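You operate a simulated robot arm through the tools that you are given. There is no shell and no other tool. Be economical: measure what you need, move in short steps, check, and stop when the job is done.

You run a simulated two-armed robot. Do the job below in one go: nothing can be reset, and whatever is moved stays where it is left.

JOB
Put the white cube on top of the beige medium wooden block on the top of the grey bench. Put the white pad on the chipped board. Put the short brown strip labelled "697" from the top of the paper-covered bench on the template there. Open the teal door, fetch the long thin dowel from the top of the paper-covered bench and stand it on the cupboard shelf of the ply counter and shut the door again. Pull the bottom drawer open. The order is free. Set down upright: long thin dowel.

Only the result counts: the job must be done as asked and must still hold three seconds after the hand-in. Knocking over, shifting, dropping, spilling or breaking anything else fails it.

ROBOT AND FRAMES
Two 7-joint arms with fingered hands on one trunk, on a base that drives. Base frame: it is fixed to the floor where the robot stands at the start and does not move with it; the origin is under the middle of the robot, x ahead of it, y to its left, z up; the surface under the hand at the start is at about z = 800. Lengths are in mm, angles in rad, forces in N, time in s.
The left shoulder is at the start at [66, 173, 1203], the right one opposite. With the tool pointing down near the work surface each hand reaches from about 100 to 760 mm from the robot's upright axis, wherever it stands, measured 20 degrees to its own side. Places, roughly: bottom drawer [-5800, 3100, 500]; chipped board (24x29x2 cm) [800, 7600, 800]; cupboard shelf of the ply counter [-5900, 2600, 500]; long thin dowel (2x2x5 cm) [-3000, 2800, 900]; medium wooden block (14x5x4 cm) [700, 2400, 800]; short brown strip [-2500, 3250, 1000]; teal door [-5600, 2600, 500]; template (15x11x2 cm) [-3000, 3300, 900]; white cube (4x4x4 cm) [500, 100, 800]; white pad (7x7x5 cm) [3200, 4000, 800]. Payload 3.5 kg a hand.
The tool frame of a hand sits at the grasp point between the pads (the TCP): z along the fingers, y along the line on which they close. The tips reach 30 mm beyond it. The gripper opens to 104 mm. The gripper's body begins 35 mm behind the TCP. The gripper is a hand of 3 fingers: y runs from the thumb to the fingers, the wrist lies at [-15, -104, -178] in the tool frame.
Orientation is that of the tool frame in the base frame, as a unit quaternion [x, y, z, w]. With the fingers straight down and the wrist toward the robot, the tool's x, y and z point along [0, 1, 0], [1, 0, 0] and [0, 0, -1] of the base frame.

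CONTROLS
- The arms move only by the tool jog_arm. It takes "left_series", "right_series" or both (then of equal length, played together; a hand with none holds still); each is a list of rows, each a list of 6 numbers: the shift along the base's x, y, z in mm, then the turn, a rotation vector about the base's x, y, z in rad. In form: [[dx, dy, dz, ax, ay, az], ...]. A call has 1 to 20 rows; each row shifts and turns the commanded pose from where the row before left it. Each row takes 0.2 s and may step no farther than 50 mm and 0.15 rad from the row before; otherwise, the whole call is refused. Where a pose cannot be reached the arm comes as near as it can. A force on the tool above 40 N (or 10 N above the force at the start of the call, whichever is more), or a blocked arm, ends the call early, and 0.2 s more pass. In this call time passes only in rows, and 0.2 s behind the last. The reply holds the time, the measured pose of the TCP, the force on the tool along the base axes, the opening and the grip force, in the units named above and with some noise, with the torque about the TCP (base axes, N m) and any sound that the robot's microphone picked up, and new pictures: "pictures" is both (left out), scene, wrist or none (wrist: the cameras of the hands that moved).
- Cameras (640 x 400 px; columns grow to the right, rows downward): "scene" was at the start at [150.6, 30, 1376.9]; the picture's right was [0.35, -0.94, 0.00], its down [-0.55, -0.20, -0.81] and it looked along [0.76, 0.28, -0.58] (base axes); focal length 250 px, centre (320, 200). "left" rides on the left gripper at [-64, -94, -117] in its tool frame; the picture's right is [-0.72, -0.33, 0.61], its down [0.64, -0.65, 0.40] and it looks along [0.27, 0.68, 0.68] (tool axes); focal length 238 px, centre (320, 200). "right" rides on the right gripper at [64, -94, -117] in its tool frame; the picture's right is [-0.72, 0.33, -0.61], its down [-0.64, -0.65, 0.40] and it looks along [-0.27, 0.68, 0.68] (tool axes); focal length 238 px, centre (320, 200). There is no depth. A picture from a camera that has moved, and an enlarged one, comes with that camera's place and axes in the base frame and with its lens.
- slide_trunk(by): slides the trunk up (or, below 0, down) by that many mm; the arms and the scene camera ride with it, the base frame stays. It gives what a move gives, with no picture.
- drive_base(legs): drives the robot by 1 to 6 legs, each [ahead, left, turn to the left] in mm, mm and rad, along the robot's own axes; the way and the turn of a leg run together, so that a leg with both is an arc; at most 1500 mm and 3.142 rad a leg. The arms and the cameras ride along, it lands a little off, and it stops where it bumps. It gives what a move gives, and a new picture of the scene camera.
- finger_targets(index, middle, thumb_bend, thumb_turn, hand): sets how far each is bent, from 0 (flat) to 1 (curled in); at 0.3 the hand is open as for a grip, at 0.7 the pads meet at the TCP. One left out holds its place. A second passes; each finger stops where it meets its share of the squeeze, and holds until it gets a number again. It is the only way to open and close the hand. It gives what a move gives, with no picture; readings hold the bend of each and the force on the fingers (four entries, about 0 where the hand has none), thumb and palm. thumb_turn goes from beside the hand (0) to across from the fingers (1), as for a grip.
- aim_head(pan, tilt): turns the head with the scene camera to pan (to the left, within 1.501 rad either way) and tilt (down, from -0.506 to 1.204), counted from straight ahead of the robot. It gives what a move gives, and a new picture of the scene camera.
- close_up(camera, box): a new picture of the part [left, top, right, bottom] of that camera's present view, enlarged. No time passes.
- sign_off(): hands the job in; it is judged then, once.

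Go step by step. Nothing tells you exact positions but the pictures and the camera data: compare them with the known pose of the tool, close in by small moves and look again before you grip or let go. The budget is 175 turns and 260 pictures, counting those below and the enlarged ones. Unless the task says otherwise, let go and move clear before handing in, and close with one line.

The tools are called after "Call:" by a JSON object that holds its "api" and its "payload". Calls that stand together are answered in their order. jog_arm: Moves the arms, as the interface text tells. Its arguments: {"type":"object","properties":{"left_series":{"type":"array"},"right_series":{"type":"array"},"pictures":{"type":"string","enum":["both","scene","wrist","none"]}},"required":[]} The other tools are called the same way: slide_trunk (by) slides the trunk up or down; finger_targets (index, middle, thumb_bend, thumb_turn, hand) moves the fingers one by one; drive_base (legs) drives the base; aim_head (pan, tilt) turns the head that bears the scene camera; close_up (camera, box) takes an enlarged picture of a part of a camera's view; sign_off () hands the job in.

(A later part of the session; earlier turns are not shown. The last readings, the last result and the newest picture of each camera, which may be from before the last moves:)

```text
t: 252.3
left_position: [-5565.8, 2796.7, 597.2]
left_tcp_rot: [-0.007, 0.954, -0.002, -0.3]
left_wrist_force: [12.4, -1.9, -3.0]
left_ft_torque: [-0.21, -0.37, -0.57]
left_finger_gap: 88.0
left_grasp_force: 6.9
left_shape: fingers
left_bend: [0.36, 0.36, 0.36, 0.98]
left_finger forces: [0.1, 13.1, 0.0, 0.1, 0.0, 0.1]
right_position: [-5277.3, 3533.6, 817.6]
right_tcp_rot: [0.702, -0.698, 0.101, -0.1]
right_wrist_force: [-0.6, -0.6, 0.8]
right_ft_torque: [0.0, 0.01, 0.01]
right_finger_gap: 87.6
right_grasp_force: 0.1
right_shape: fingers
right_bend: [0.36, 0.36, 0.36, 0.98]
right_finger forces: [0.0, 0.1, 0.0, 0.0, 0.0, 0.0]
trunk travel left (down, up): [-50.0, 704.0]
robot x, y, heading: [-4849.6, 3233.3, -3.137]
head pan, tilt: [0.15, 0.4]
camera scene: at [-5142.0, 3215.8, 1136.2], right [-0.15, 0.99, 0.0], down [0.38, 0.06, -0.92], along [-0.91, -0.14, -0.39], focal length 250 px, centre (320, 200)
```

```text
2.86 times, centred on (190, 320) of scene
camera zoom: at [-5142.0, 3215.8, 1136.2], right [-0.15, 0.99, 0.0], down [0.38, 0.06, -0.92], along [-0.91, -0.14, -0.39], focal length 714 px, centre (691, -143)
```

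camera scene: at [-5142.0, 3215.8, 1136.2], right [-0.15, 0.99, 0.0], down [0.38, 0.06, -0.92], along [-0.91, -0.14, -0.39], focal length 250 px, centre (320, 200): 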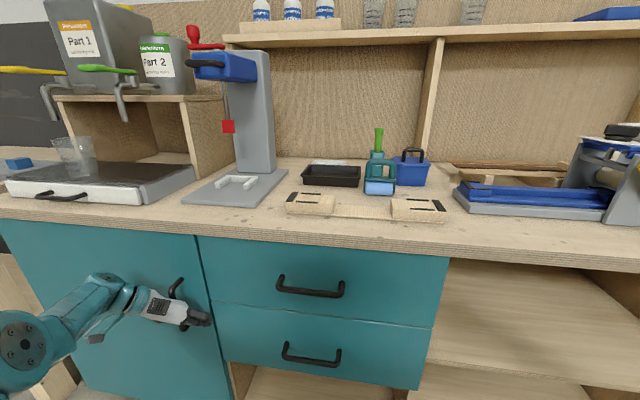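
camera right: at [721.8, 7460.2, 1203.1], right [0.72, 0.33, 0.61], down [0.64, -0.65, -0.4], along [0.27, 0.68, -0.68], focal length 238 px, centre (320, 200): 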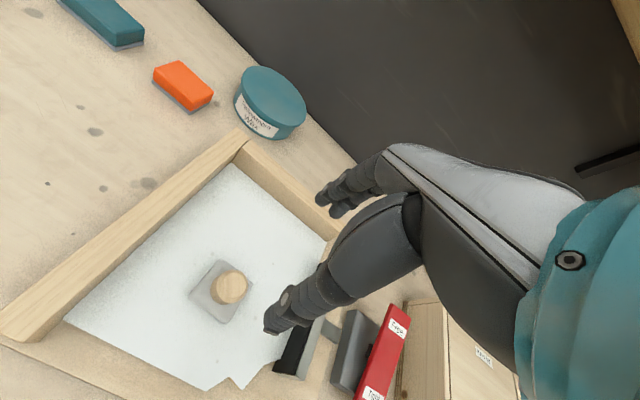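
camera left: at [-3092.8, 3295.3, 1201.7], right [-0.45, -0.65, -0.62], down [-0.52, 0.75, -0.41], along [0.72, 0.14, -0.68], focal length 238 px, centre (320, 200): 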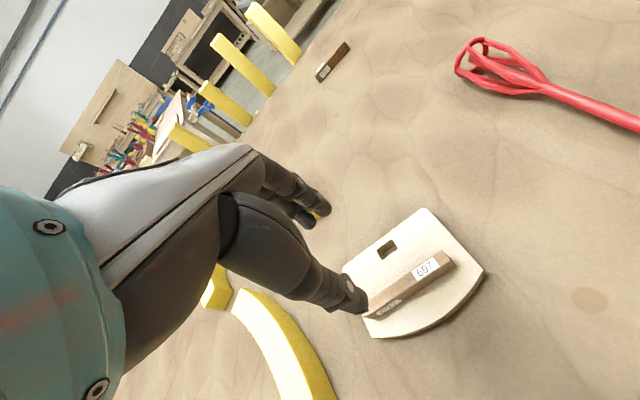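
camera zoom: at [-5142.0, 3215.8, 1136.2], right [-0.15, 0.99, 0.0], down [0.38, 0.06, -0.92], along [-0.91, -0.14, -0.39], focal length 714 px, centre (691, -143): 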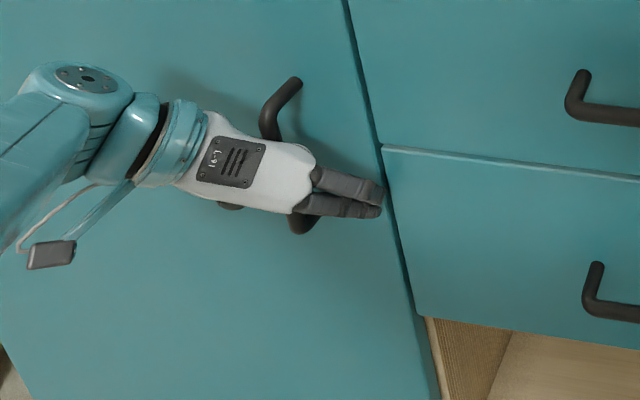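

Call:
{"api": "drive_base", "payload": {"legs": [[-8, 0, 0]]}}

Call:
{"api": "finger_targets", "payload": {"hand": "left", "index": 0.8, "middle": 0.8, "thumb_bend": 0.75, "thumb_turn": 1.0}}

Call:
{"api": "close_up", "payload": {"camera": "left", "box": [200, 160, 440, 360]}}

```text
t: 253.1
left_position: [-5557.9, 2796.5, 596.6]
left_tcp_rot: [-0.007, 0.954, -0.002, -0.301]
left_wrist_force: [0.0, -0.4, -0.9]
left_ft_torque: [0.02, -0.01, 0.02]
left_finger_gap: 87.8
left_grasp_force: 0.0
left_shape: fingers
left_bend: [0.36, 0.36, 0.36, 0.98]
left_finger forces: [0.0, 0.1, 0.0, 0.1, 0.1, 0.1]
right_position: [-5270.6, 3532.6, 818.2]
right_tcp_rot: [0.702, -0.698, 0.101, -0.1]
right_wrist_force: [0.3, -0.1, -0.4]
right_ft_torque: [0.02, -0.02, -0.04]
right_finger_gap: 87.9
right_grasp_force: 0.0
right_shape: fingers
right_bend: [0.36, 0.36, 0.36, 0.98]
right_finger forces: [0.0, 0.0, 0.0, 0.0, 0.0, 0.0]
trunk travel left (down, up): [-50.0, 704.0]
robot x, y, heading: [-4841.8, 3231.2, -3.138]
head pan, tilt: [0.15, 0.4]
camera scene: at [-5134.3, 3216.1, 1136.2], right [-0.15, 0.99, 0.0], down [0.38, 0.06, -0.92], along [-0.91, -0.14, -0.39], focal length 250 px, centre (320, 200)
```

scene: 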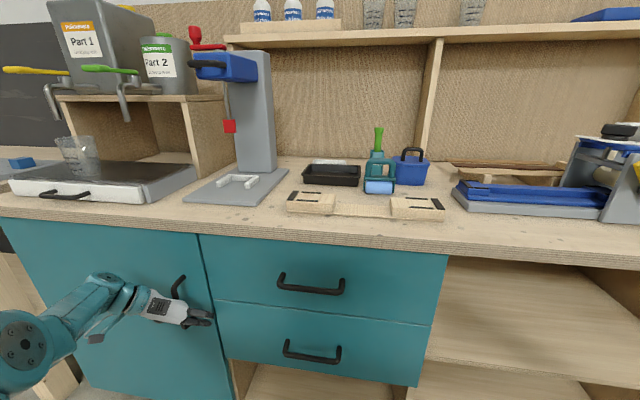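

```text
t: 254.1
left_position: [-5558.7, 2794.2, 595.9]
left_tcp_rot: [-0.007, 0.954, -0.002, -0.301]
left_wrist_force: [-2.7, -9.8, -3.7]
left_ft_torque: [-0.02, 0.06, -0.03]
left_finger_gap: 0.1
left_grasp_force: 8.6
left_shape: fingers
left_bend: [0.78, 0.8, 0.7, 1.0]
left_finger forces: [7.8, 0.1, 0.0, 0.0, 9.0, 0.0]
right_position: [-5270.7, 3532.3, 818.3]
right_tcp_rot: [0.702, -0.698, 0.101, -0.102]
right_wrist_force: [0.3, 0.1, 0.2]
right_ft_torque: [0.03, 0.0, -0.03]
right_finger_gap: 87.6
right_grasp_force: 0.0
right_shape: fingers
right_bend: [0.36, 0.36, 0.36, 0.98]
right_finger forces: [0.1, 0.0, 0.1, 0.1, 0.0, 0.1]
trunk travel left (down, up): [-50.0, 704.0]
robot x, y, heading: [-4845.6, 3232.1, -3.132]
head pan, tilt: [0.15, 0.4]
```

```text
2.00 times, centred on (320, 260) of left
camera zoom: at [-5437.3, 2702.0, 655.7], right [0.24, -0.32, -0.91], down [-0.75, -0.66, 0.04], along [-0.62, 0.67, -0.4], focal length 477 px, centre (320, 80)
```

zoom: 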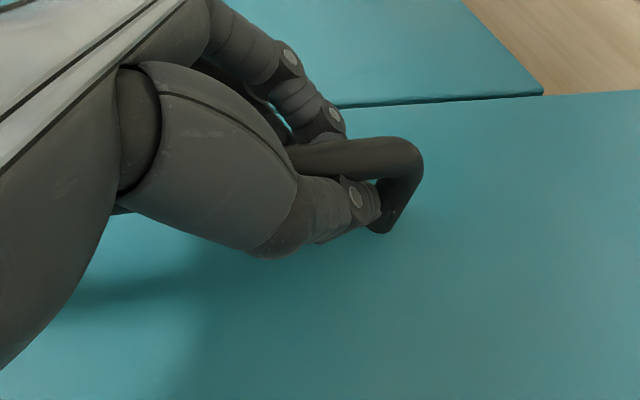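

Call:
{"api": "drive_base", "payload": {"legs": [[-80, 5, 0]]}}

```text
t: 255.1
left_position: [-5478.9, 2786.3, 595.7]
left_tcp_rot: [-0.01, 0.953, -0.004, -0.302]
left_wrist_force: [-6.9, -26.6, -1.7]
left_ft_torque: [0.16, 0.03, -0.29]
left_finger_gap: 4.5
left_grasp_force: 16.0
left_shape: fingers
left_bend: [0.79, 0.8, 0.66, 1.0]
left_finger forces: [5.1, 0.1, 0.0, 0.0, 27.4, 0.0]
right_position: [-5190.7, 3526.4, 818.6]
right_tcp_rot: [0.702, -0.697, 0.101, -0.102]
right_wrist_force: [-0.2, 0.1, -0.5]
right_ft_torque: [0.0, -0.03, -0.05]
right_finger_gap: 87.5
right_grasp_force: 0.0
right_shape: fingers
right_bend: [0.36, 0.36, 0.36, 0.98]
right_finger forces: [0.0, 0.0, 0.0, 0.0, 0.0, 0.0]
trunk travel left (down, up): [-50.0, 704.0]
robot x, y, heading: [-4766.8, 3227.5, -3.139]
head pan, tilt: [0.15, 0.4]
camera scene: at [-5055.1, 3209.1, 1136.0], right [-0.15, 0.99, 0.0], down [0.38, 0.06, -0.92], along [-0.91, -0.14, -0.39], focal length 250 px, centre (320, 200)
```

scene: 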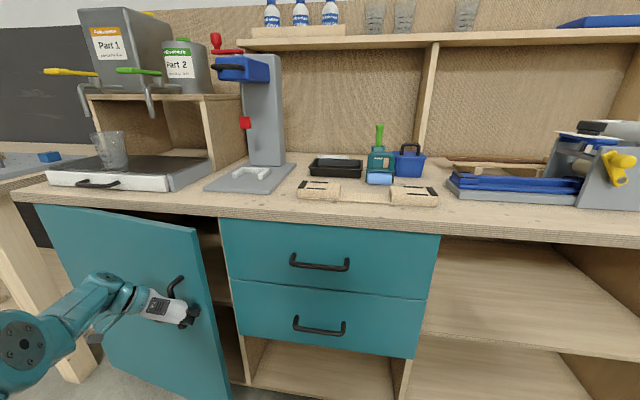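

Call:
{"api": "drive_base", "payload": {"legs": [[-90, 45, 0]]}}

```text
t: 256.3
left_position: [-5388.8, 2744.4, 597.6]
left_tcp_rot: [-0.009, 0.953, -0.005, -0.302]
left_wrist_force: [-0.1, -0.1, 0.0]
left_ft_torque: [-0.02, 0.04, -0.02]
left_finger_gap: 0.4
left_grasp_force: 0.0
left_shape: fingers
left_bend: [0.79, 0.8, 0.68, 1.0]
left_finger forces: [0.0, 0.0, 0.0, 0.0, 0.1, 0.0]
right_position: [-5100.5, 3484.4, 817.1]
right_tcp_rot: [0.702, -0.698, 0.102, -0.1]
right_wrist_force: [-0.3, -0.2, -0.4]
right_ft_torque: [-0.02, 0.0, -0.01]
right_finger_gap: 87.4
right_grasp_force: 0.0
right_shape: fingers
right_bend: [0.36, 0.36, 0.36, 0.98]
right_finger forces: [0.1, 0.0, 0.1, 0.0, 0.0, 0.1]
trunk travel left (down, up): [-50.0, 704.0]
robot x, y, heading: [-4676.0, 3186.1, -3.141]
head pan, tilt: [0.15, 0.4]
camera scene: at [-4964.5, 3166.7, 1136.2], right [-0.15, 0.99, 0.0], down [0.38, 0.06, -0.92], along [-0.91, -0.14, -0.39], focal length 250 px, centre (320, 200)
```

scene: 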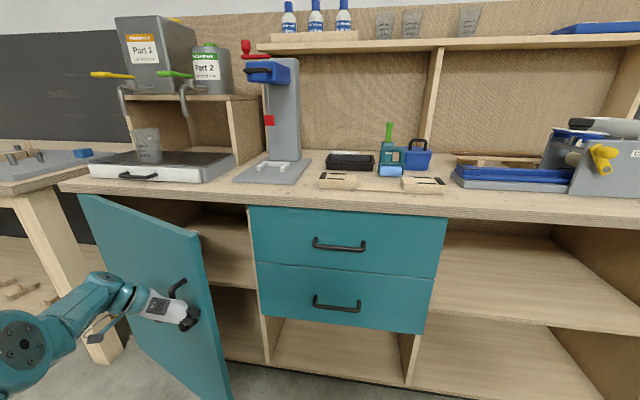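

Call:
{"api": "drive_base", "payload": {"legs": [[-85, 42, 0], [-86, 55, 0]]}}

```text
t: 258.1
left_position: [-5240.9, 2651.3, 598.4]
left_tcp_rot: [-0.014, 0.951, -0.015, -0.308]
left_wrist_force: [-9.8, -7.3, -5.3]
left_ft_torque: [0.23, 0.21, -0.73]
left_finger_gap: 5.2
left_grasp_force: 24.3
left_shape: fingers
left_bend: [0.78, 0.8, 0.65, 1.0]
left_finger forces: [12.5, 19.2, 0.0, 0.0, 16.4, 0.1]
right_position: [-4949.1, 3399.0, 817.9]
right_tcp_rot: [0.701, -0.698, 0.101, -0.103]
right_wrist_force: [0.9, 0.5, 0.4]
right_ft_torque: [0.01, 0.0, 0.01]
right_finger_gap: 87.8
right_grasp_force: 0.0
right_shape: fingers
right_bend: [0.36, 0.36, 0.36, 0.98]
right_finger forces: [0.1, 0.1, 0.1, 0.0, 0.0, 0.0]
trunk travel left (down, up): [-50.0, 704.0]
robot x, y, heading: [-4522.7, 3094.0, -3.141]
head pan, tilt: [0.15, 0.4]
stopped in leg 2: the force on the tool passed its limit at 43 N (the readings are from after the stop); the commanded pose is now the measured one
camera scene: at [-4813.2, 3080.2, 1135.7], right [-0.15, 0.99, 0.0], down [0.39, 0.06, -0.92], along [-0.91, -0.14, -0.39], focal length 250 px, centre (320, 200)
```

scene: 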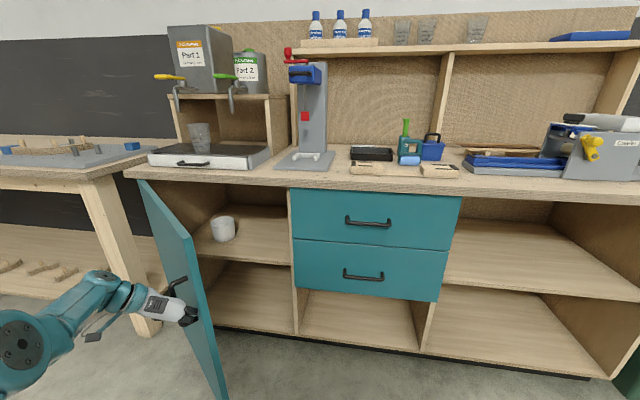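

Call:
{"api": "finger_targets", "payload": {"hand": "left", "index": 0.58, "middle": 0.58, "thumb_bend": 0.4}}

Call:
{"api": "drive_base", "payload": {"legs": [[-60, 0, 0]]}}

Call:
{"api": "close_up", "payload": {"camera": "left", "box": [0, 0, 640, 400]}}

```text
t: 259.1
left_position: [-5240.1, 2653.3, 599.4]
left_tcp_rot: [-0.012, 0.951, -0.011, -0.309]
left_wrist_force: [0.9, 0.7, -0.3]
left_ft_torque: [0.02, -0.01, 0.03]
left_finger_gap: 55.1
left_grasp_force: 0.1
left_shape: fingers
left_bend: [0.57, 0.57, 0.4, 0.99]
left_finger forces: [0.0, 0.1, 0.0, 0.0, 0.0, 0.0]
right_position: [-4947.7, 3398.0, 816.9]
right_tcp_rot: [0.702, -0.698, 0.101, -0.101]
right_wrist_force: [0.9, 0.1, -0.8]
right_ft_torque: [-0.01, -0.04, -0.01]
right_finger_gap: 87.7
right_grasp_force: 0.1
right_shape: fingers
right_bend: [0.36, 0.36, 0.36, 0.98]
right_finger forces: [0.1, 0.1, 0.0, 0.0, 0.1, 0.0]
trunk travel left (down, up): [-50.0, 704.0]
robot x, y, heading: [-4522.2, 3097.6, -3.132]
head pan, tilt: [0.15, 0.4]
```

```text
t: 260.1
left_position: [-5179.3, 2653.4, 600.2]
left_tcp_rot: [-0.012, 0.951, -0.013, -0.308]
left_wrist_force: [-0.6, 0.1, 0.3]
left_ft_torque: [-0.01, 0.0, -0.01]
left_finger_gap: 55.4
left_grasp_force: 0.1
left_shape: fingers
left_bend: [0.57, 0.57, 0.4, 0.99]
left_finger forces: [0.0, 0.1, 0.0, 0.1, 0.0, 0.1]
right_position: [-4886.6, 3399.3, 817.6]
right_tcp_rot: [0.702, -0.698, 0.102, -0.1]
right_wrist_force: [0.0, -0.3, -0.4]
right_ft_torque: [0.0, -0.02, 0.0]
right_finger_gap: 87.6
right_grasp_force: 0.0
right_shape: fingers
right_bend: [0.36, 0.36, 0.36, 0.98]
right_finger forces: [0.0, 0.0, 0.0, 0.0, 0.0, 0.1]
trunk travel left (down, up): [-50.0, 704.0]
robot x, y, heading: [-4457.9, 3098.8, -3.136]
head pan, tilt: [0.15, 0.4]
camera scene: at [-4751.6, 3081.0, 1136.3], right [-0.15, 0.99, 0.0], down [0.38, 0.06, -0.92], along [-0.91, -0.14, -0.39], focal length 250 px, centre (320, 200)
```

scene: 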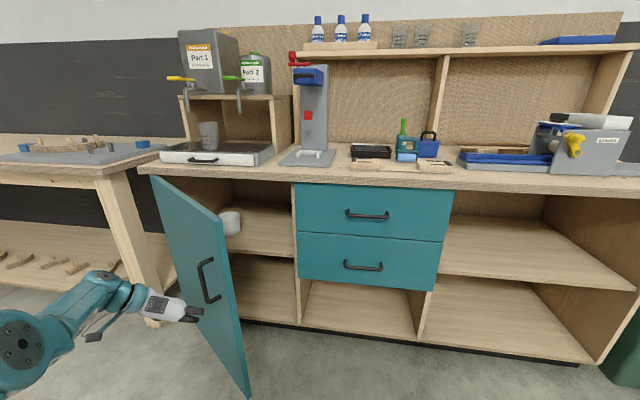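

```text
1.00 times, centred on (320, 200) of left (not enlarged: the box is as wide or as high as the picture)
camera zoom: at [-5056.4, 2563.3, 659.8], right [0.23, -0.33, -0.91], down [-0.74, -0.67, 0.06], along [-0.64, 0.66, -0.4], focal length 238 px, centre (320, 200)
```

zoom: 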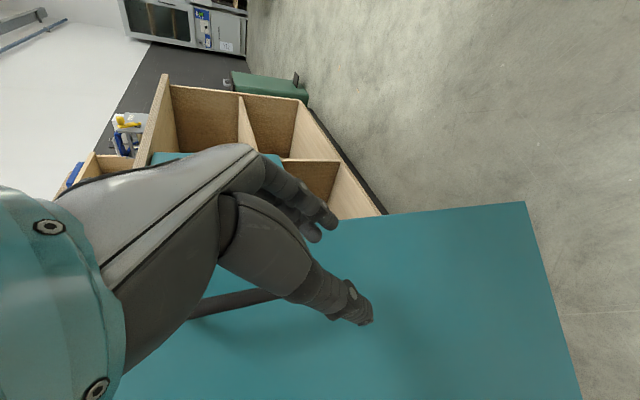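

The door is part-way open and a mug stands on the shelf. I'll hook the handle again and swing the door wider along its arc.

Call:
{"api": "drive_base", "payload": {"legs": [[98, -10, 0]]}}

Call:
{"api": "close_up", "payload": {"camera": "left", "box": [160, 140, 440, 360]}}

```text
t: 261.2
left_position: [-5276.6, 2663.0, 599.8]
left_tcp_rot: [-0.013, 0.951, -0.013, -0.309]
left_wrist_force: [0.0, -0.2, -0.2]
left_ft_torque: [-0.01, 0.01, -0.01]
left_finger_gap: 55.6
left_grasp_force: 0.0
left_shape: fingers
left_bend: [0.57, 0.57, 0.4, 0.99]
left_finger forces: [0.0, 0.1, 0.0, 0.0, 0.0, 0.0]
right_position: [-4984.2, 3408.1, 817.0]
right_tcp_rot: [0.702, -0.698, 0.102, -0.101]
right_wrist_force: [-0.6, 1.1, -0.4]
right_ft_torque: [0.01, 0.03, -0.03]
right_finger_gap: 87.9
right_grasp_force: 0.0
right_shape: fingers
right_bend: [0.36, 0.36, 0.36, 0.98]
right_finger forces: [0.1, 0.0, 0.1, 0.0, 0.1, 0.0]
trunk travel left (down, up): [-50.0, 704.0]
robot x, y, heading: [-4554.8, 3108.9, -3.139]
head pan, tilt: [0.15, 0.4]
camera scene: at [-4848.6, 3090.8, 1136.0], right [-0.15, 0.99, 0.0], down [0.38, 0.06, -0.92], along [-0.91, -0.14, -0.39], focal length 250 px, centre (320, 200)
```

scene: 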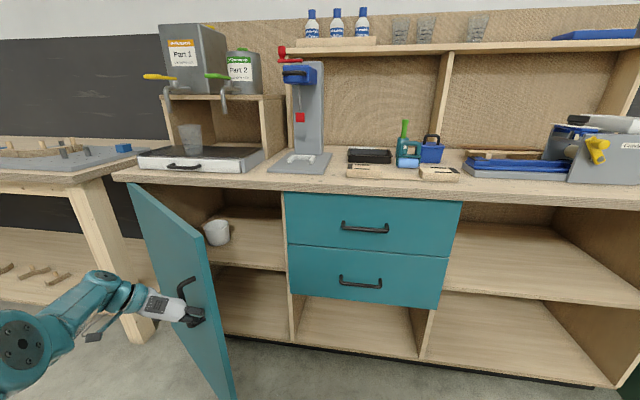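

```text
1.82 times, centred on (300, 250) of left
camera zoom: at [-5153.0, 2573.0, 659.3], right [0.23, -0.33, -0.91], down [-0.74, -0.67, 0.06], along [-0.64, 0.66, -0.4], focal length 433 px, centre (356, 109)
```

zoom: 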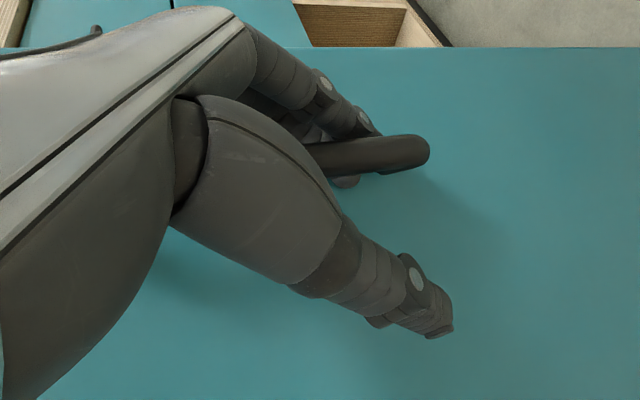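

Call:
{"api": "finger_targets", "payload": {"hand": "left", "index": 0.68, "middle": 0.68, "thumb_bend": 0.55}}

Call:
{"api": "drive_base", "payload": {"legs": [[-55, 70, 0], [-40, 80, 0]]}}

```text
t: 262.2
left_position: [-5275.6, 2662.7, 599.7]
left_tcp_rot: [-0.012, 0.951, -0.012, -0.307]
left_wrist_force: [1.4, -0.3, 0.5]
left_ft_torque: [0.01, -0.01, -0.03]
left_finger_gap: 23.0
left_grasp_force: 0.0
left_shape: fingers
left_bend: [0.68, 0.68, 0.55, 1.0]
left_finger forces: [0.1, 0.1, 0.0, 0.0, 0.0, 0.0]
right_position: [-4984.1, 3407.2, 817.0]
right_tcp_rot: [0.702, -0.698, 0.101, -0.101]
right_wrist_force: [0.4, -0.4, -0.4]
right_ft_torque: [0.01, 0.0, -0.03]
right_finger_gap: 87.7
right_grasp_force: 0.0
right_shape: fingers
right_bend: [0.36, 0.36, 0.36, 0.98]
right_finger forces: [0.1, 0.0, 0.0, 0.0, 0.2, 0.0]
trunk travel left (down, up): [-50.0, 704.0]
robot x, y, heading: [-4558.0, 3107.1, -3.136]
head pan, tilt: [0.15, 0.4]
```

```text
t: 263.8
left_position: [-5205.8, 2579.8, 597.6]
left_tcp_rot: [-0.004, 0.953, -0.002, -0.302]
left_wrist_force: [5.9, 5.3, 6.0]
left_ft_torque: [-0.12, 0.45, 0.04]
left_finger_gap: 24.5
left_grasp_force: 6.4
left_shape: fingers
left_bend: [0.66, 0.68, 0.55, 1.0]
left_finger forces: [3.2, 0.1, 0.0, 0.0, 0.1, 9.9]
right_position: [-4913.9, 3315.3, 816.3]
right_tcp_rot: [0.701, -0.699, 0.101, -0.1]
right_wrist_force: [0.6, 0.6, -0.3]
right_ft_torque: [-0.03, 0.04, -0.01]
right_finger_gap: 87.8
right_grasp_force: 0.1
right_shape: fingers
right_bend: [0.36, 0.36, 0.36, 0.98]
right_finger forces: [0.0, 0.0, 0.0, 0.0, 0.1, 0.1]
trunk travel left (down, up): [-50.0, 704.0]
robot x, y, heading: [-4486.2, 3013.1, -3.145]
head pan, tilt: [0.15, 0.4]
stopped in leg 2: the force on the tool passed its limit at 47 N (the readings are from after the stop); the commanded pose is now the measured one
camera scene: at [-4779.0, 2997.4, 1136.3], right [-0.15, 0.99, 0.0], down [0.38, 0.06, -0.92], along [-0.91, -0.14, -0.39], focal length 250 px, centre (320, 200)
```

scene: 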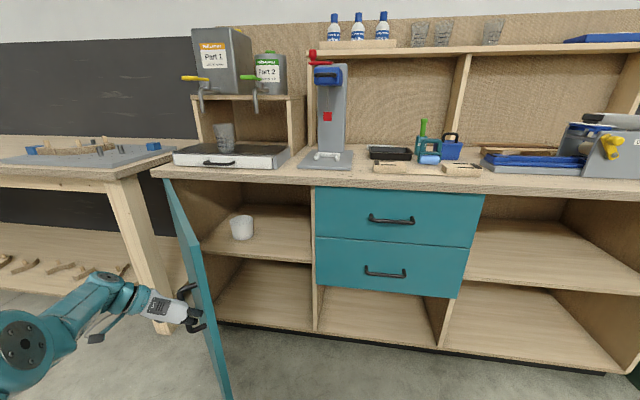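

Call:
{"api": "drive_base", "payload": {"legs": [[-25, 10, 0], [-35, 60, 0]]}}

```text
t: 265.3
left_position: [-5146.4, 2506.0, 596.7]
left_tcp_rot: [-0.004, 0.953, -0.003, -0.303]
left_wrist_force: [1.1, 0.5, -0.7]
left_ft_torque: [-0.01, 0.0, -0.01]
left_finger_gap: 24.3
left_grasp_force: 0.9
left_shape: fingers
left_bend: [0.67, 0.69, 0.55, 1.0]
left_finger forces: [1.4, 1.7, 0.0, 0.1, 0.0, 0.0]
right_position: [-4855.6, 3243.0, 817.6]
right_tcp_rot: [0.701, -0.698, 0.101, -0.101]
right_wrist_force: [1.0, 0.1, 0.6]
right_ft_torque: [0.0, -0.02, -0.02]
right_finger_gap: 87.7
right_grasp_force: 0.0
right_shape: fingers
right_bend: [0.36, 0.36, 0.36, 0.98]
right_finger forces: [0.0, 0.0, 0.0, 0.0, 0.0, 0.1]
trunk travel left (down, up): [-50.0, 704.0]
robot x, y, heading: [-4426.6, 2938.6, -3.135]
head pan, tilt: [0.15, 0.4]
camera scene: at [-4719.8, 2925.4, 1136.2], right [-0.15, 0.99, 0.0], down [0.38, 0.06, -0.92], along [-0.91, -0.14, -0.39], focal length 250 px, centre (320, 200)
```

scene: 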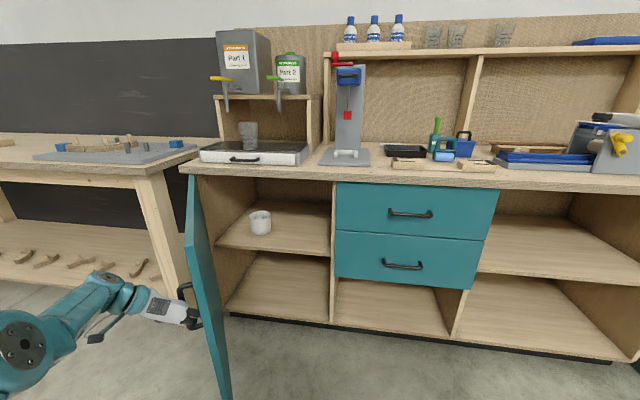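

Call:
{"api": "drive_base", "payload": {"legs": [[-18, 70, 0]]}}

Call:
{"api": "finger_targets", "payload": {"hand": "left", "index": 0.66, "middle": 0.66, "thumb_bend": 0.35}}

Call:
{"api": "drive_base", "payload": {"legs": [[-120, 0, 0]]}}

```text
t: 266.3
left_position: [-5125.9, 2436.7, 595.9]
left_tcp_rot: [-0.004, 0.954, -0.003, -0.3]
left_wrist_force: [14.4, 5.2, -0.5]
left_ft_torque: [-0.22, 0.83, -0.11]
left_finger_gap: 25.4
left_grasp_force: 9.4
left_shape: fingers
left_bend: [0.66, 0.69, 0.55, 1.0]
left_finger forces: [2.5, 2.4, 0.1, 0.0, 0.1, 13.7]
right_position: [-4836.8, 3173.4, 818.8]
right_tcp_rot: [0.701, -0.698, 0.101, -0.101]
right_wrist_force: [0.0, 0.8, 0.6]
right_ft_torque: [-0.02, 0.01, 0.0]
right_finger_gap: 87.9
right_grasp_force: 0.0
right_shape: fingers
right_bend: [0.36, 0.36, 0.36, 0.98]
right_finger forces: [0.0, 0.1, 0.1, 0.0, 0.1, 0.0]
trunk travel left (down, up): [-50.0, 704.0]
robot x, y, heading: [-4413.7, 2871.3, -3.141]
head pan, tilt: [0.15, 0.4]
camera scene: at [-4700.7, 2855.7, 1136.4], right [-0.15, 0.99, 0.0], down [0.38, 0.06, -0.92], along [-0.91, -0.14, -0.39], focal length 250 px, centre (320, 200)
```

scene: 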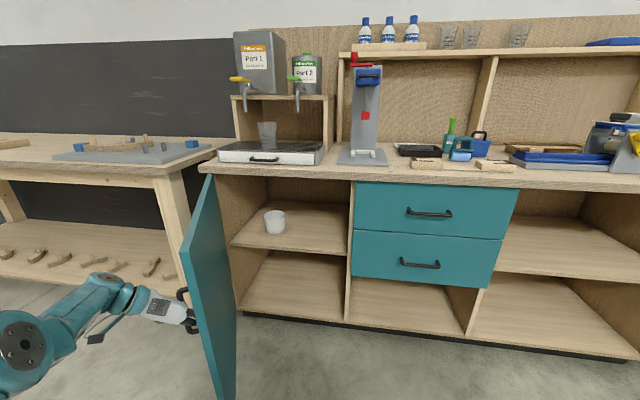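

```text
t: 267.3
left_position: [-5126.5, 2438.0, 595.5]
left_tcp_rot: [-0.003, 0.954, -0.003, -0.301]
left_wrist_force: [9.4, 4.5, 0.9]
left_ft_torque: [-0.18, 0.5, -0.05]
left_finger_gap: 51.3
left_grasp_force: 7.6
left_shape: fingers
left_bend: [0.65, 0.68, 0.35, 0.98]
left_finger forces: [2.1, 4.0, 0.0, 0.0, 0.0, 9.1]
right_position: [-4836.4, 3173.0, 817.8]
right_tcp_rot: [0.701, -0.699, 0.102, -0.1]
right_wrist_force: [-0.5, -0.1, 0.2]
right_ft_torque: [0.03, -0.01, 0.03]
right_finger_gap: 87.8
right_grasp_force: 0.1
right_shape: fingers
right_bend: [0.36, 0.36, 0.36, 0.98]
right_finger forces: [0.0, 0.0, 0.0, 0.0, 0.0, 0.1]
trunk travel left (down, up): [-50.0, 704.0]
robot x, y, heading: [-4410.5, 2870.0, -3.142]
head pan, tilt: [0.15, 0.4]
```

```text
t: 268.5
left_position: [-5007.7, 2436.4, 596.4]
left_tcp_rot: [-0.004, 0.954, -0.003, -0.301]
left_wrist_force: [0.4, -0.3, 0.3]
left_ft_torque: [0.05, 0.01, -0.01]
left_finger_gap: 50.5
left_grasp_force: 0.1
left_shape: fingers
left_bend: [0.66, 0.66, 0.35, 0.98]
left_finger forces: [0.0, 0.0, 0.0, 0.1, 0.0, 0.0]
right_position: [-4717.2, 3174.0, 817.7]
right_tcp_rot: [0.701, -0.699, 0.102, -0.101]
right_wrist_force: [0.1, -0.6, 0.1]
right_ft_torque: [0.0, -0.02, 0.01]
right_finger_gap: 87.8
right_grasp_force: 0.1
right_shape: fingers
right_bend: [0.36, 0.36, 0.36, 0.98]
right_finger forces: [0.1, 0.1, 0.0, 0.0, 0.0, 0.0]
trunk travel left (down, up): [-50.0, 704.0]
robot x, y, heading: [-4292.1, 2870.6, -3.136]
head pan, tilt: [0.15, 0.4]
camera scene: at [-4582.4, 2856.0, 1136.2], right [-0.15, 0.99, 0.0], down [0.38, 0.06, -0.92], along [-0.91, -0.14, -0.39], focal length 250 px, centre (320, 200)
```

scene: 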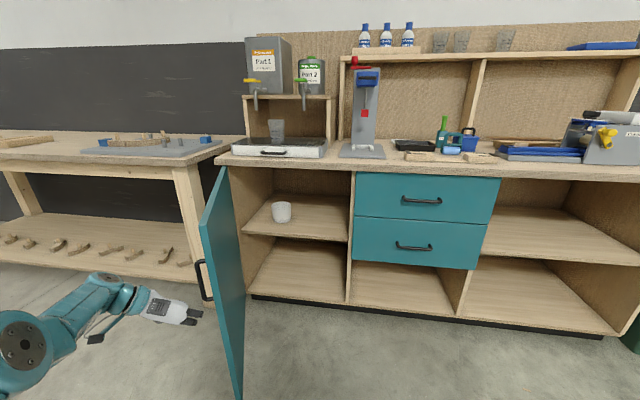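

The door is open wide enough: shelf z ≈ 480, mug at about [-5784, 2450]. Next I'll raise the trunk and return the left hand to fingers-down, then fetch the dowel.

Call:
{"api": "slide_trunk", "payload": {"by": 250}}

Call:
{"api": "jog_arm", "payload": {"left_series": [[10, 5, 10, 0, -0.129, 0], [10, 5, 10, 0, -0.129, 0], [10, 5, 10, 0, -0.129, 0], [10, 5, 10, 0, -0.129, 0], [10, 5, 10, 0, -0.129, 0], [10, 5, 10, 0, -0.129, 0], [10, 5, 10, 0, -0.126, 0], [10, 5, 10, 0, 0, 0.143], [10, 5, 10, 0, 0, 0.143], [10, 5, 10, 0, 0, 0.143], [10, 5, 10, 0, 0, 0.143], [10, 5, 0, 0, 0, 0.143], [10, 5, 0, 0, 0, 0.143], [10, 5, 0, 0, 0, 0.143], [10, 5, 0, 0, 0, 0.143], [10, 5, 0, 0, 0, 0.143], [10, 5, 0, 0, 0, 0.143], [10, 5, 0, 0, 0, 0.141], [0, 0, 0, 0, 0, 0]], "pictures": "none"}}

```text
t: 271.1
left_position: [-4987.3, 2437.3, 1017.8]
left_tcp_rot: [-0.004, 0.902, -0.003, -0.431]
left_wrist_force: [0.1, 0.0, 0.0]
left_ft_torque: [0.0, -0.02, 0.0]
left_finger_gap: 50.4
left_grasp_force: 0.1
left_shape: fingers
left_bend: [0.66, 0.66, 0.35, 0.98]
left_finger forces: [0.0, 0.0, 0.0, 0.1, 0.0, 0.1]
right_position: [-4718.7, 3174.6, 1066.9]
right_tcp_rot: [0.701, -0.699, 0.102, -0.1]
right_wrist_force: [-1.0, -0.1, 0.6]
right_ft_torque: [0.01, 0.01, 0.0]
right_finger_gap: 87.4
right_grasp_force: 0.1
right_shape: fingers
right_bend: [0.36, 0.36, 0.36, 0.98]
right_finger forces: [0.0, 0.1, 0.1, 0.0, 0.0, 0.0]
trunk travel left (down, up): [-300.0, 454.0]
robot x, y, heading: [-4294.1, 2872.1, -3.142]
head pan, tilt: [0.15, 0.4]
```

```text
t: 275.1
left_position: [-4965.4, 2408.0, 1188.7]
left_tcp_rot: [0.709, -0.705, 0.001, -0.006]
left_wrist_force: [0.0, -0.2, 0.0]
left_ft_torque: [0.02, -0.01, 0.0]
left_finger_gap: 50.4
left_grasp_force: 0.0
left_shape: fingers
left_bend: [0.66, 0.66, 0.35, 0.98]
left_finger forces: [0.1, 0.0, 0.1, 0.0, 0.1, 0.0]
left hand out of reach, approached as far as the arm can: row 2, 3, 4, 5, 6, 7, 8, 9, 10, 11, 12, 13, 14, 15, 16, 17, 18
right_position: [-4718.3, 3173.9, 1068.5]
right_tcp_rot: [0.7, -0.7, 0.101, -0.1]
right_wrist_force: [-1.0, -0.2, 0.8]
right_ft_torque: [-0.04, 0.0, -0.02]
right_finger_gap: 87.5
right_grasp_force: 0.0
right_shape: fingers
right_bend: [0.36, 0.36, 0.36, 0.98]
right_finger forces: [0.0, 0.1, 0.0, 0.1, 0.0, 0.1]
trunk travel left (down, up): [-300.0, 454.0]
robot x, y, heading: [-4290.1, 2874.3, -3.139]
head pan, tilt: [0.15, 0.4]
```

Call:
{"api": "jog_arm", "payload": {"left_series": [[20, 17, -5, 0, 0, 0], [20, 17, -5, 0, 0, 0], [20, 17, -5, 0, 0, 0], [20, 17, -5, 0, 0, 0], [20, 17, -5, 0, 0, 0], [20, 17, -5, 0, 0, 0], [0, 0, 0, 0, 0, 0]], "right_series": [[0, 0, 5, 0, 0.03, 0], [0, 0, 5, 0, 0.03, 0], [0, 0, 5, 0, 0.03, 0], [0, 0, 5, 0, 0.03, 0], [0, 0, 5, 0, 0.03, 0], [0, 0, 5, 0, 0.03, 0], [0, 0, 0, 0, 0, 0]], "pictures": "scene"}}

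```text
t: 276.7
left_position: [-4979.0, 2455.2, 1205.5]
left_tcp_rot: [0.709, -0.705, 0.0, -0.008]
left_wrist_force: [0.4, -0.3, -0.4]
left_ft_torque: [-0.01, 0.01, 0.01]
left_finger_gap: 50.4
left_grasp_force: 0.0
left_shape: fingers
left_bend: [0.66, 0.66, 0.35, 0.98]
left_finger forces: [0.0, 0.0, 0.0, 0.0, 0.1, 0.1]
left hand out of reach, approached as far as the arm can: row 1, 2, 3, 4, 5, 6
right_position: [-4718.5, 3174.1, 1097.5]
right_tcp_rot: [0.706, -0.706, 0.038, -0.038]
right_wrist_force: [-0.1, -0.5, 0.0]
right_ft_torque: [0.01, -0.03, -0.04]
right_finger_gap: 87.5
right_grasp_force: 0.1
right_shape: fingers
right_bend: [0.36, 0.36, 0.36, 0.98]
right_finger forces: [0.1, 0.1, 0.0, 0.1, 0.1, 0.0]
trunk travel left (down, up): [-300.0, 454.0]
robot x, y, heading: [-4295.4, 2871.1, -3.143]
head pan, tilt: [0.15, 0.4]
camera scene: at [-4454.1, 2855.8, 1397.2], right [-0.15, 0.99, 0.0], down [0.38, 0.06, -0.92], along [-0.91, -0.14, -0.39], focal length 250 px, centre (320, 200)
```

scene: 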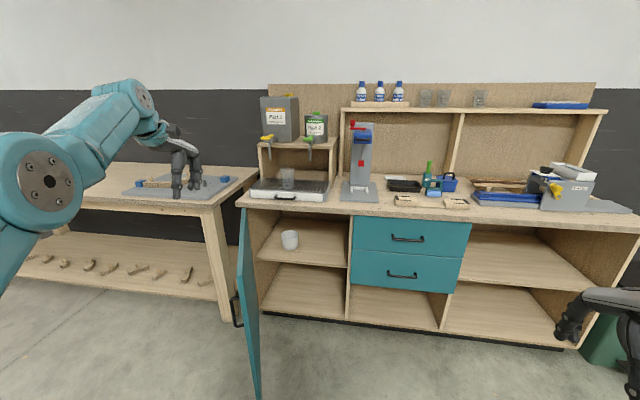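

Call:
{"api": "jog_arm", "payload": {"left_series": [[0, 0, -40, 0, 0, 0], [0, 0, -40, 0, 0, 0], [0, 0, -40, 0, 0, 0], [0, 0, -40, 0, 0, 0], [0, 0, -40, 0, 0, 0], [0, 0, 0, 0, 0, 0]], "pictures": "none"}}

```text
t: 278.1
left_position: [-5005.5, 2444.1, 1010.5]
left_tcp_rot: [0.709, -0.705, 0.001, -0.006]
left_wrist_force: [0.7, -0.4, -0.4]
left_ft_torque: [0.01, -0.03, 0.01]
left_finger_gap: 50.5
left_grasp_force: 0.1
left_shape: fingers
left_bend: [0.66, 0.66, 0.35, 0.98]
left_finger forces: [0.0, 0.0, 0.0, 0.0, 0.1, 0.0]
left hand out of reach, approached as far as the arm can: row 1, 2, 3, 5
right_position: [-4716.2, 3174.9, 1098.7]
right_tcp_rot: [-0.706, 0.706, -0.038, 0.037]
right_wrist_force: [0.6, 0.0, -0.2]
right_ft_torque: [-0.01, 0.02, 0.03]
right_finger_gap: 87.6
right_grasp_force: 0.2
right_shape: fingers
right_bend: [0.36, 0.36, 0.36, 0.98]
right_finger forces: [0.1, 0.0, 0.0, 0.0, 0.0, 0.0]
trunk travel left (down, up): [-300.0, 454.0]
robot x, y, heading: [-4295.1, 2872.5, -3.14]
head pan, tilt: [0.15, 0.4]
```

Call:
{"api": "jog_arm", "payload": {"left_series": [[0, 45, 0, 0, 0, 0], [0, 45, 0, 0, 0, 0], [0, 45, 0, 0, 0, 0], [0, 45, 0, 0, 0, 0], [0, 0, 0, 0, 0, 0]], "pictures": "none"}}

Call:
{"api": "jog_arm", "payload": {"left_series": [[40, 0, 0, 0, 0, 0], [40, 0, 0, 0, 0, 0], [40, 0, 0, 0, 0, 0], [0, 0, 0, 0, 0, 0]], "pictures": "none"}}

```text
t: 279.3
left_position: [-5041.1, 2617.0, 1008.3]
left_tcp_rot: [0.709, -0.705, 0.001, -0.007]
left_wrist_force: [0.3, 0.0, -0.3]
left_ft_torque: [-0.01, 0.0, 0.02]
left_finger_gap: 50.4
left_grasp_force: 0.1
left_shape: fingers
left_bend: [0.66, 0.66, 0.35, 0.98]
left_finger forces: [0.1, 0.1, 0.0, 0.0, 0.0, 0.0]
left hand out of reach, approached as far as the arm can: row 1, 2, 3, 4
right_position: [-4717.8, 3173.6, 1098.7]
right_tcp_rot: [0.706, -0.706, 0.038, -0.038]
right_wrist_force: [0.1, 1.2, -0.3]
right_ft_torque: [-0.03, 0.0, 0.02]
right_finger_gap: 88.0
right_grasp_force: 0.0
right_shape: fingers
right_bend: [0.36, 0.36, 0.36, 0.98]
right_finger forces: [0.0, 0.0, 0.0, 0.0, 0.0, 0.0]
trunk travel left (down, up): [-300.0, 454.0]
robot x, y, heading: [-4294.9, 2868.5, -3.14]
head pan, tilt: [0.15, 0.4]
```

```text
t: 280.3
left_position: [-5042.5, 2616.8, 1008.7]
left_tcp_rot: [0.709, -0.705, 0.0, -0.008]
left_wrist_force: [0.1, -0.8, 0.1]
left_ft_torque: [0.0, -0.03, -0.01]
left_finger_gap: 50.4
left_grasp_force: 0.0
left_shape: fingers
left_bend: [0.66, 0.66, 0.35, 0.98]
left_finger forces: [0.1, 0.1, 0.1, 0.0, 0.0, 0.0]
left hand out of reach, approached as far as the arm can: row 1, 2, 3
right_position: [-4719.2, 3173.9, 1097.4]
right_tcp_rot: [0.707, -0.706, 0.037, -0.038]
right_wrist_force: [0.0, 0.6, 0.4]
right_ft_torque: [-0.02, -0.02, 0.01]
right_finger_gap: 87.6
right_grasp_force: 0.0
right_shape: fingers
right_bend: [0.36, 0.36, 0.36, 0.98]
right_finger forces: [0.0, 0.0, 0.1, 0.0, 0.1, 0.1]
trunk travel left (down, up): [-300.0, 454.0]
robot x, y, heading: [-4291.8, 2870.5, -3.139]
head pan, tilt: [0.15, 0.4]
```

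Call:
{"api": "jog_arm", "payload": {"left_series": [[45, 0, 0, 0, 0, 0], [45, 0, 0, 0, 0, 0], [45, 0, 0, 0, 0, 0], [45, 0, 0, 0, 0, 0], [45, 0, 0, 0, 0, 0], [45, 0, 0, 0, 0, 0], [0, 0, 0, 0, 0, 0]], "pictures": "scene"}}

```text
t: 281.9
left_position: [-5041.1, 2617.3, 1008.6]
left_tcp_rot: [0.709, -0.705, 0.001, -0.007]
left_wrist_force: [-0.2, 0.3, -0.4]
left_ft_torque: [-0.02, 0.02, 0.03]
left_finger_gap: 50.3
left_grasp_force: 0.0
left_shape: fingers
left_bend: [0.66, 0.66, 0.35, 0.98]
left_finger forces: [0.0, 0.0, 0.0, 0.0, 0.0, 0.1]
left hand out of reach, approached as far as the arm can: row 1, 2, 3, 4, 5, 6
right_position: [-4717.2, 3174.1, 1096.9]
right_tcp_rot: [0.707, -0.705, 0.037, -0.038]
right_wrist_force: [0.3, 0.7, -0.2]
right_ft_torque: [0.01, -0.01, -0.01]
right_finger_gap: 87.8
right_grasp_force: 0.0
right_shape: fingers
right_bend: [0.36, 0.36, 0.36, 0.98]
right_finger forces: [0.0, 0.0, 0.0, 0.0, 0.0, 0.0]
trunk travel left (down, up): [-300.0, 454.0]
robot x, y, heading: [-4292.9, 2873.8, -3.136]
head pan, tilt: [0.15, 0.4]
camera scene: at [-4454.1, 2856.1, 1397.3], right [-0.15, 0.99, 0.0], down [0.38, 0.06, -0.92], along [-0.91, -0.14, -0.39], focal length 250 px, centre (320, 200)
```

scene: 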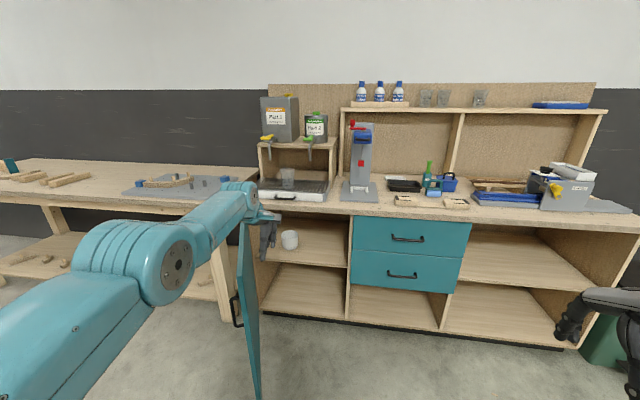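

The left arm appears stuck straight. I'll swing it across the front, where the shoulder limit should make the elbow bend.

Call:
{"api": "jog_arm", "payload": {"left_series": [[0, 45, 0, 0, 0, 0], [0, 45, 0, 0, 0, 0], [0, 45, 0, 0, 0, 0], [0, 45, 0, 0, 0, 0], [0, 45, 0, 0, 0, 0], [0, 45, 0, 0, 0, 0], [0, 0, 0, 0, 0, 0]], "pictures": "none"}}

```text
t: 283.5
left_position: [-4996.5, 2871.7, 1007.6]
left_tcp_rot: [0.709, -0.705, 0.0, -0.006]
left_wrist_force: [0.3, 0.1, -0.4]
left_ft_torque: [-0.01, 0.02, -0.01]
left_finger_gap: 50.4
left_grasp_force: 0.1
left_shape: fingers
left_bend: [0.66, 0.66, 0.35, 0.98]
left_finger forces: [0.1, 0.0, 0.0, 0.0, 0.0, 0.1]
left hand out of reach, approached as far as the arm can: row 3, 4, 5, 6
right_position: [-4718.1, 3172.7, 1098.3]
right_tcp_rot: [0.707, -0.705, 0.036, -0.038]
right_wrist_force: [-0.4, 0.3, 0.5]
right_ft_torque: [0.02, -0.02, 0.02]
right_finger_gap: 87.8
right_grasp_force: 0.1
right_shape: fingers
right_bend: [0.36, 0.36, 0.36, 0.98]
right_finger forces: [0.0, 0.0, 0.0, 0.0, 0.1, 0.0]
trunk travel left (down, up): [-300.0, 454.0]
robot x, y, heading: [-4293.8, 2872.6, -3.138]
head pan, tilt: [0.15, 0.4]
```

Call:
{"api": "jog_arm", "payload": {"left_series": [[20, 0, 0, 0, 0, 0], [30, 0, 0, 0, 0, 0], [40, 0, 0, 0, 0, 0], [0, 0, 0, 0, 0, 0]], "pictures": "none"}}

```text
t: 284.5
left_position: [-4908.0, 2871.6, 1008.9]
left_tcp_rot: [0.709, -0.705, 0.001, -0.007]
left_wrist_force: [-0.6, -0.5, -0.2]
left_ft_torque: [-0.02, -0.02, 0.01]
left_finger_gap: 50.5
left_grasp_force: 0.0
left_shape: fingers
left_bend: [0.66, 0.66, 0.35, 0.98]
left_finger forces: [0.0, 0.1, 0.0, 0.1, 0.0, 0.0]
right_position: [-4717.8, 3173.1, 1097.0]
right_tcp_rot: [0.707, -0.705, 0.038, -0.038]
right_wrist_force: [0.2, 0.0, -0.1]
right_ft_torque: [-0.01, 0.01, 0.0]
right_finger_gap: 87.7
right_grasp_force: 0.1
right_shape: fingers
right_bend: [0.36, 0.36, 0.36, 0.98]
right_finger forces: [0.1, 0.0, 0.1, 0.1, 0.1, 0.0]
trunk travel left (down, up): [-300.0, 454.0]
robot x, y, heading: [-4292.4, 2869.9, -3.139]
head pan, tilt: [0.15, 0.4]
```

Call:
{"api": "jog_arm", "payload": {"left_series": [[27, -38, 0, 0, 0, 0], [27, -38, 5, 0, 0, 0], [27, -38, 5, 0, 0, 0], [27, -38, 5, 0, 0, 0], [27, -38, 5, 0, 0, 0], [0, 0, 0, 0, 0, 0]], "pictures": "scene"}}

```text
t: 285.9
left_position: [-4776.2, 2659.9, 1025.4]
left_tcp_rot: [0.719, -0.694, 0.018, 0.015]
left_wrist_force: [0.0, 0.9, -0.5]
left_ft_torque: [-0.04, 0.02, -0.02]
left_finger_gap: 50.4
left_grasp_force: 0.0
left_shape: fingers
left_bend: [0.66, 0.66, 0.35, 0.98]
left_finger forces: [0.1, 0.1, 0.0, 0.1, 0.0, 0.1]
right_position: [-4718.0, 3174.6, 1098.2]
right_tcp_rot: [0.707, -0.705, 0.038, -0.037]
right_wrist_force: [-0.5, 0.3, 0.0]
right_ft_torque: [0.01, 0.04, -0.02]
right_finger_gap: 87.7
right_grasp_force: 0.0
right_shape: fingers
right_bend: [0.36, 0.36, 0.36, 0.98]
right_finger forces: [0.0, 0.0, 0.0, 0.0, 0.0, 0.0]
trunk travel left (down, up): [-300.0, 454.0]
robot x, y, heading: [-4294.2, 2875.5, -3.135]
head pan, tilt: [0.15, 0.4]
camera scene: at [-4454.2, 2856.6, 1397.2], right [-0.15, 0.99, 0.0], down [0.38, 0.06, -0.92], along [-0.91, -0.14, -0.39], focal length 250 px, centre (320, 200)
```

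scene: 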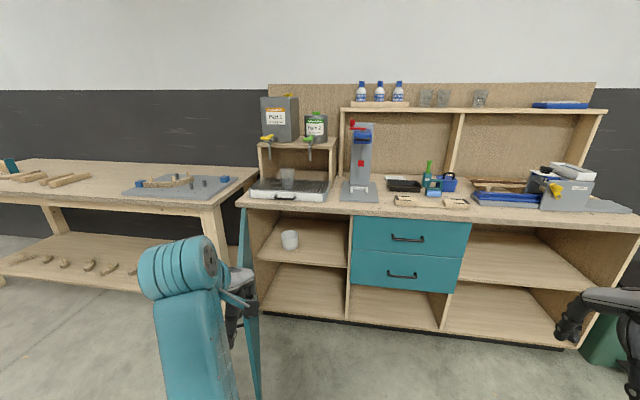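

The left arm is freed and fingers-down again. Now I'll drive to the south side of the paper-covered bench, facing +y, for the dowel.

Call:
{"api": "drive_base", "payload": {"legs": [[0, 900, 0], [0, 0, -1.575], [0, -1470, 0], [220, 0, 0]]}}

Call:
{"api": "aim_head", "payload": {"pan": 0.25, "tilt": 0.75}}

Call:
{"api": "close_up", "payload": {"camera": "left", "box": [0, 0, 640, 400]}}

```text
t: 302.6
left_position: [-3039.1, 2687.8, 1030.2]
left_tcp_rot: [-0.019, 1.0, 0.004, -0.018]
left_wrist_force: [0.5, 0.1, 0.0]
left_ft_torque: [0.0, -0.03, -0.01]
left_finger_gap: 50.5
left_grasp_force: 0.0
left_shape: fingers
left_bend: [0.66, 0.66, 0.35, 0.98]
left_finger forces: [0.0, 0.0, 0.1, 0.0, 0.1, 0.0]
right_position: [-2526.8, 2630.8, 1096.9]
right_tcp_rot: [-0.004, 0.999, -0.054, 0.0]
right_wrist_force: [-0.8, 0.2, -0.2]
right_ft_torque: [-0.01, 0.02, -0.01]
right_finger_gap: 87.6
right_grasp_force: 0.1
right_shape: fingers
right_bend: [0.36, 0.36, 0.36, 0.98]
right_finger forces: [0.0, 0.0, 0.2, 0.0, 0.0, 0.0]
trunk travel left (down, up): [-300.0, 454.0]
robot x, y, heading: [-2826.5, 2202.9, 1.578]
head pan, tilt: [0.15, 0.4]
camera scene: at [-2843.3, 2364.3, 1397.1], right [0.99, 0.16, 0.0], down [0.06, -0.39, -0.92], along [-0.14, 0.91, -0.39], focal length 250 px, centre (320, 200)
```

scene: 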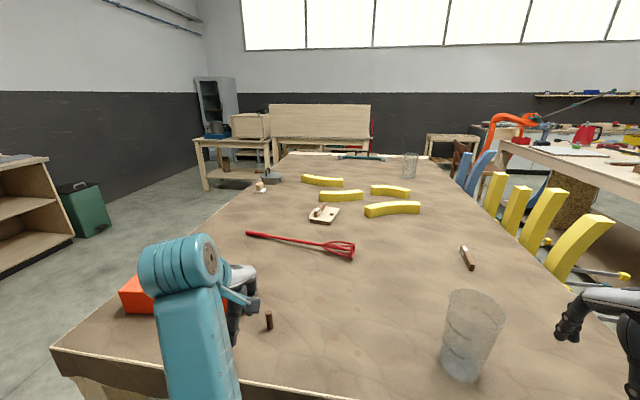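

```text
t: 303.5
left_position: [-3041.5, 2688.2, 1031.2]
left_tcp_rot: [-0.02, 1.0, 0.004, -0.019]
left_wrist_force: [0.0, -0.4, 0.7]
left_ft_torque: [-0.04, 0.01, -0.01]
left_finger_gap: 50.6
left_grasp_force: 0.1
left_shape: fingers
left_bend: [0.66, 0.66, 0.35, 0.98]
left_finger forces: [0.0, 0.0, 0.1, 0.1, 0.0, 0.0]
right_position: [-2525.9, 2630.3, 1097.9]
right_tcp_rot: [-0.004, 0.999, -0.054, 0.0]
right_wrist_force: [0.6, 0.0, 0.4]
right_ft_torque: [-0.03, 0.01, 0.01]
right_finger_gap: 87.5
right_grasp_force: 0.1
right_shape: fingers
right_bend: [0.36, 0.36, 0.36, 0.98]
right_finger forces: [0.0, 0.0, 0.1, 0.0, 0.1, 0.0]
trunk travel left (down, up): [-300.0, 454.0]
robot x, y, heading: [-2828.7, 2207.2, 1.58]
head pan, tilt: [0.25, 0.75]
camera scene: at [-2849.8, 2352.1, 1366.2], right [0.97, 0.25, 0.0], down [0.17, -0.66, -0.73], along [-0.19, 0.71, -0.68], focal length 250 px, centre (320, 200)
```

scene: 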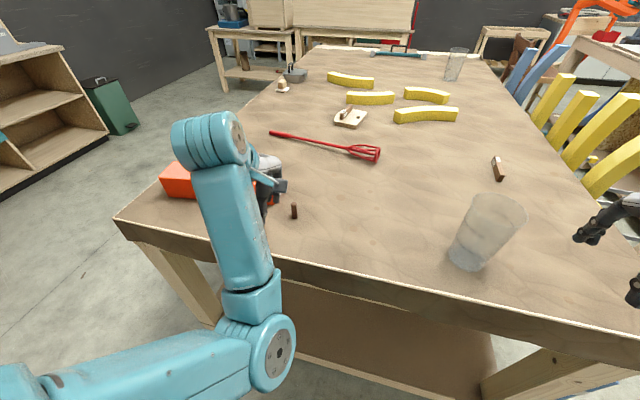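

```text
1.00 times, centred on (320, 200) of left (not enlarged: the box is as wide or as high as the picture)
camera zoom: at [-2968.3, 2593.9, 1145.8], right [0.71, -0.29, -0.64], down [-0.63, -0.67, -0.39], along [-0.32, 0.68, -0.66], focal length 238 px, centre (320, 200)
```

zoom: 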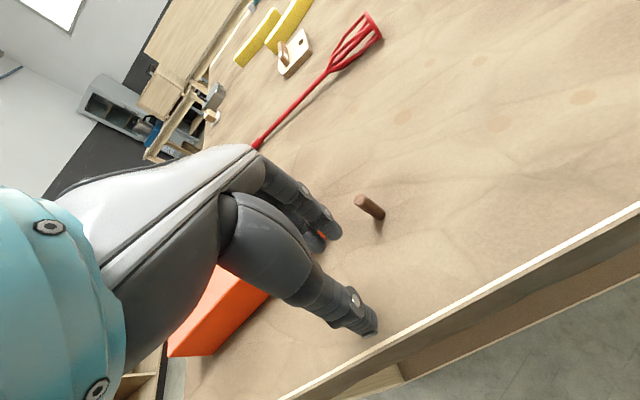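

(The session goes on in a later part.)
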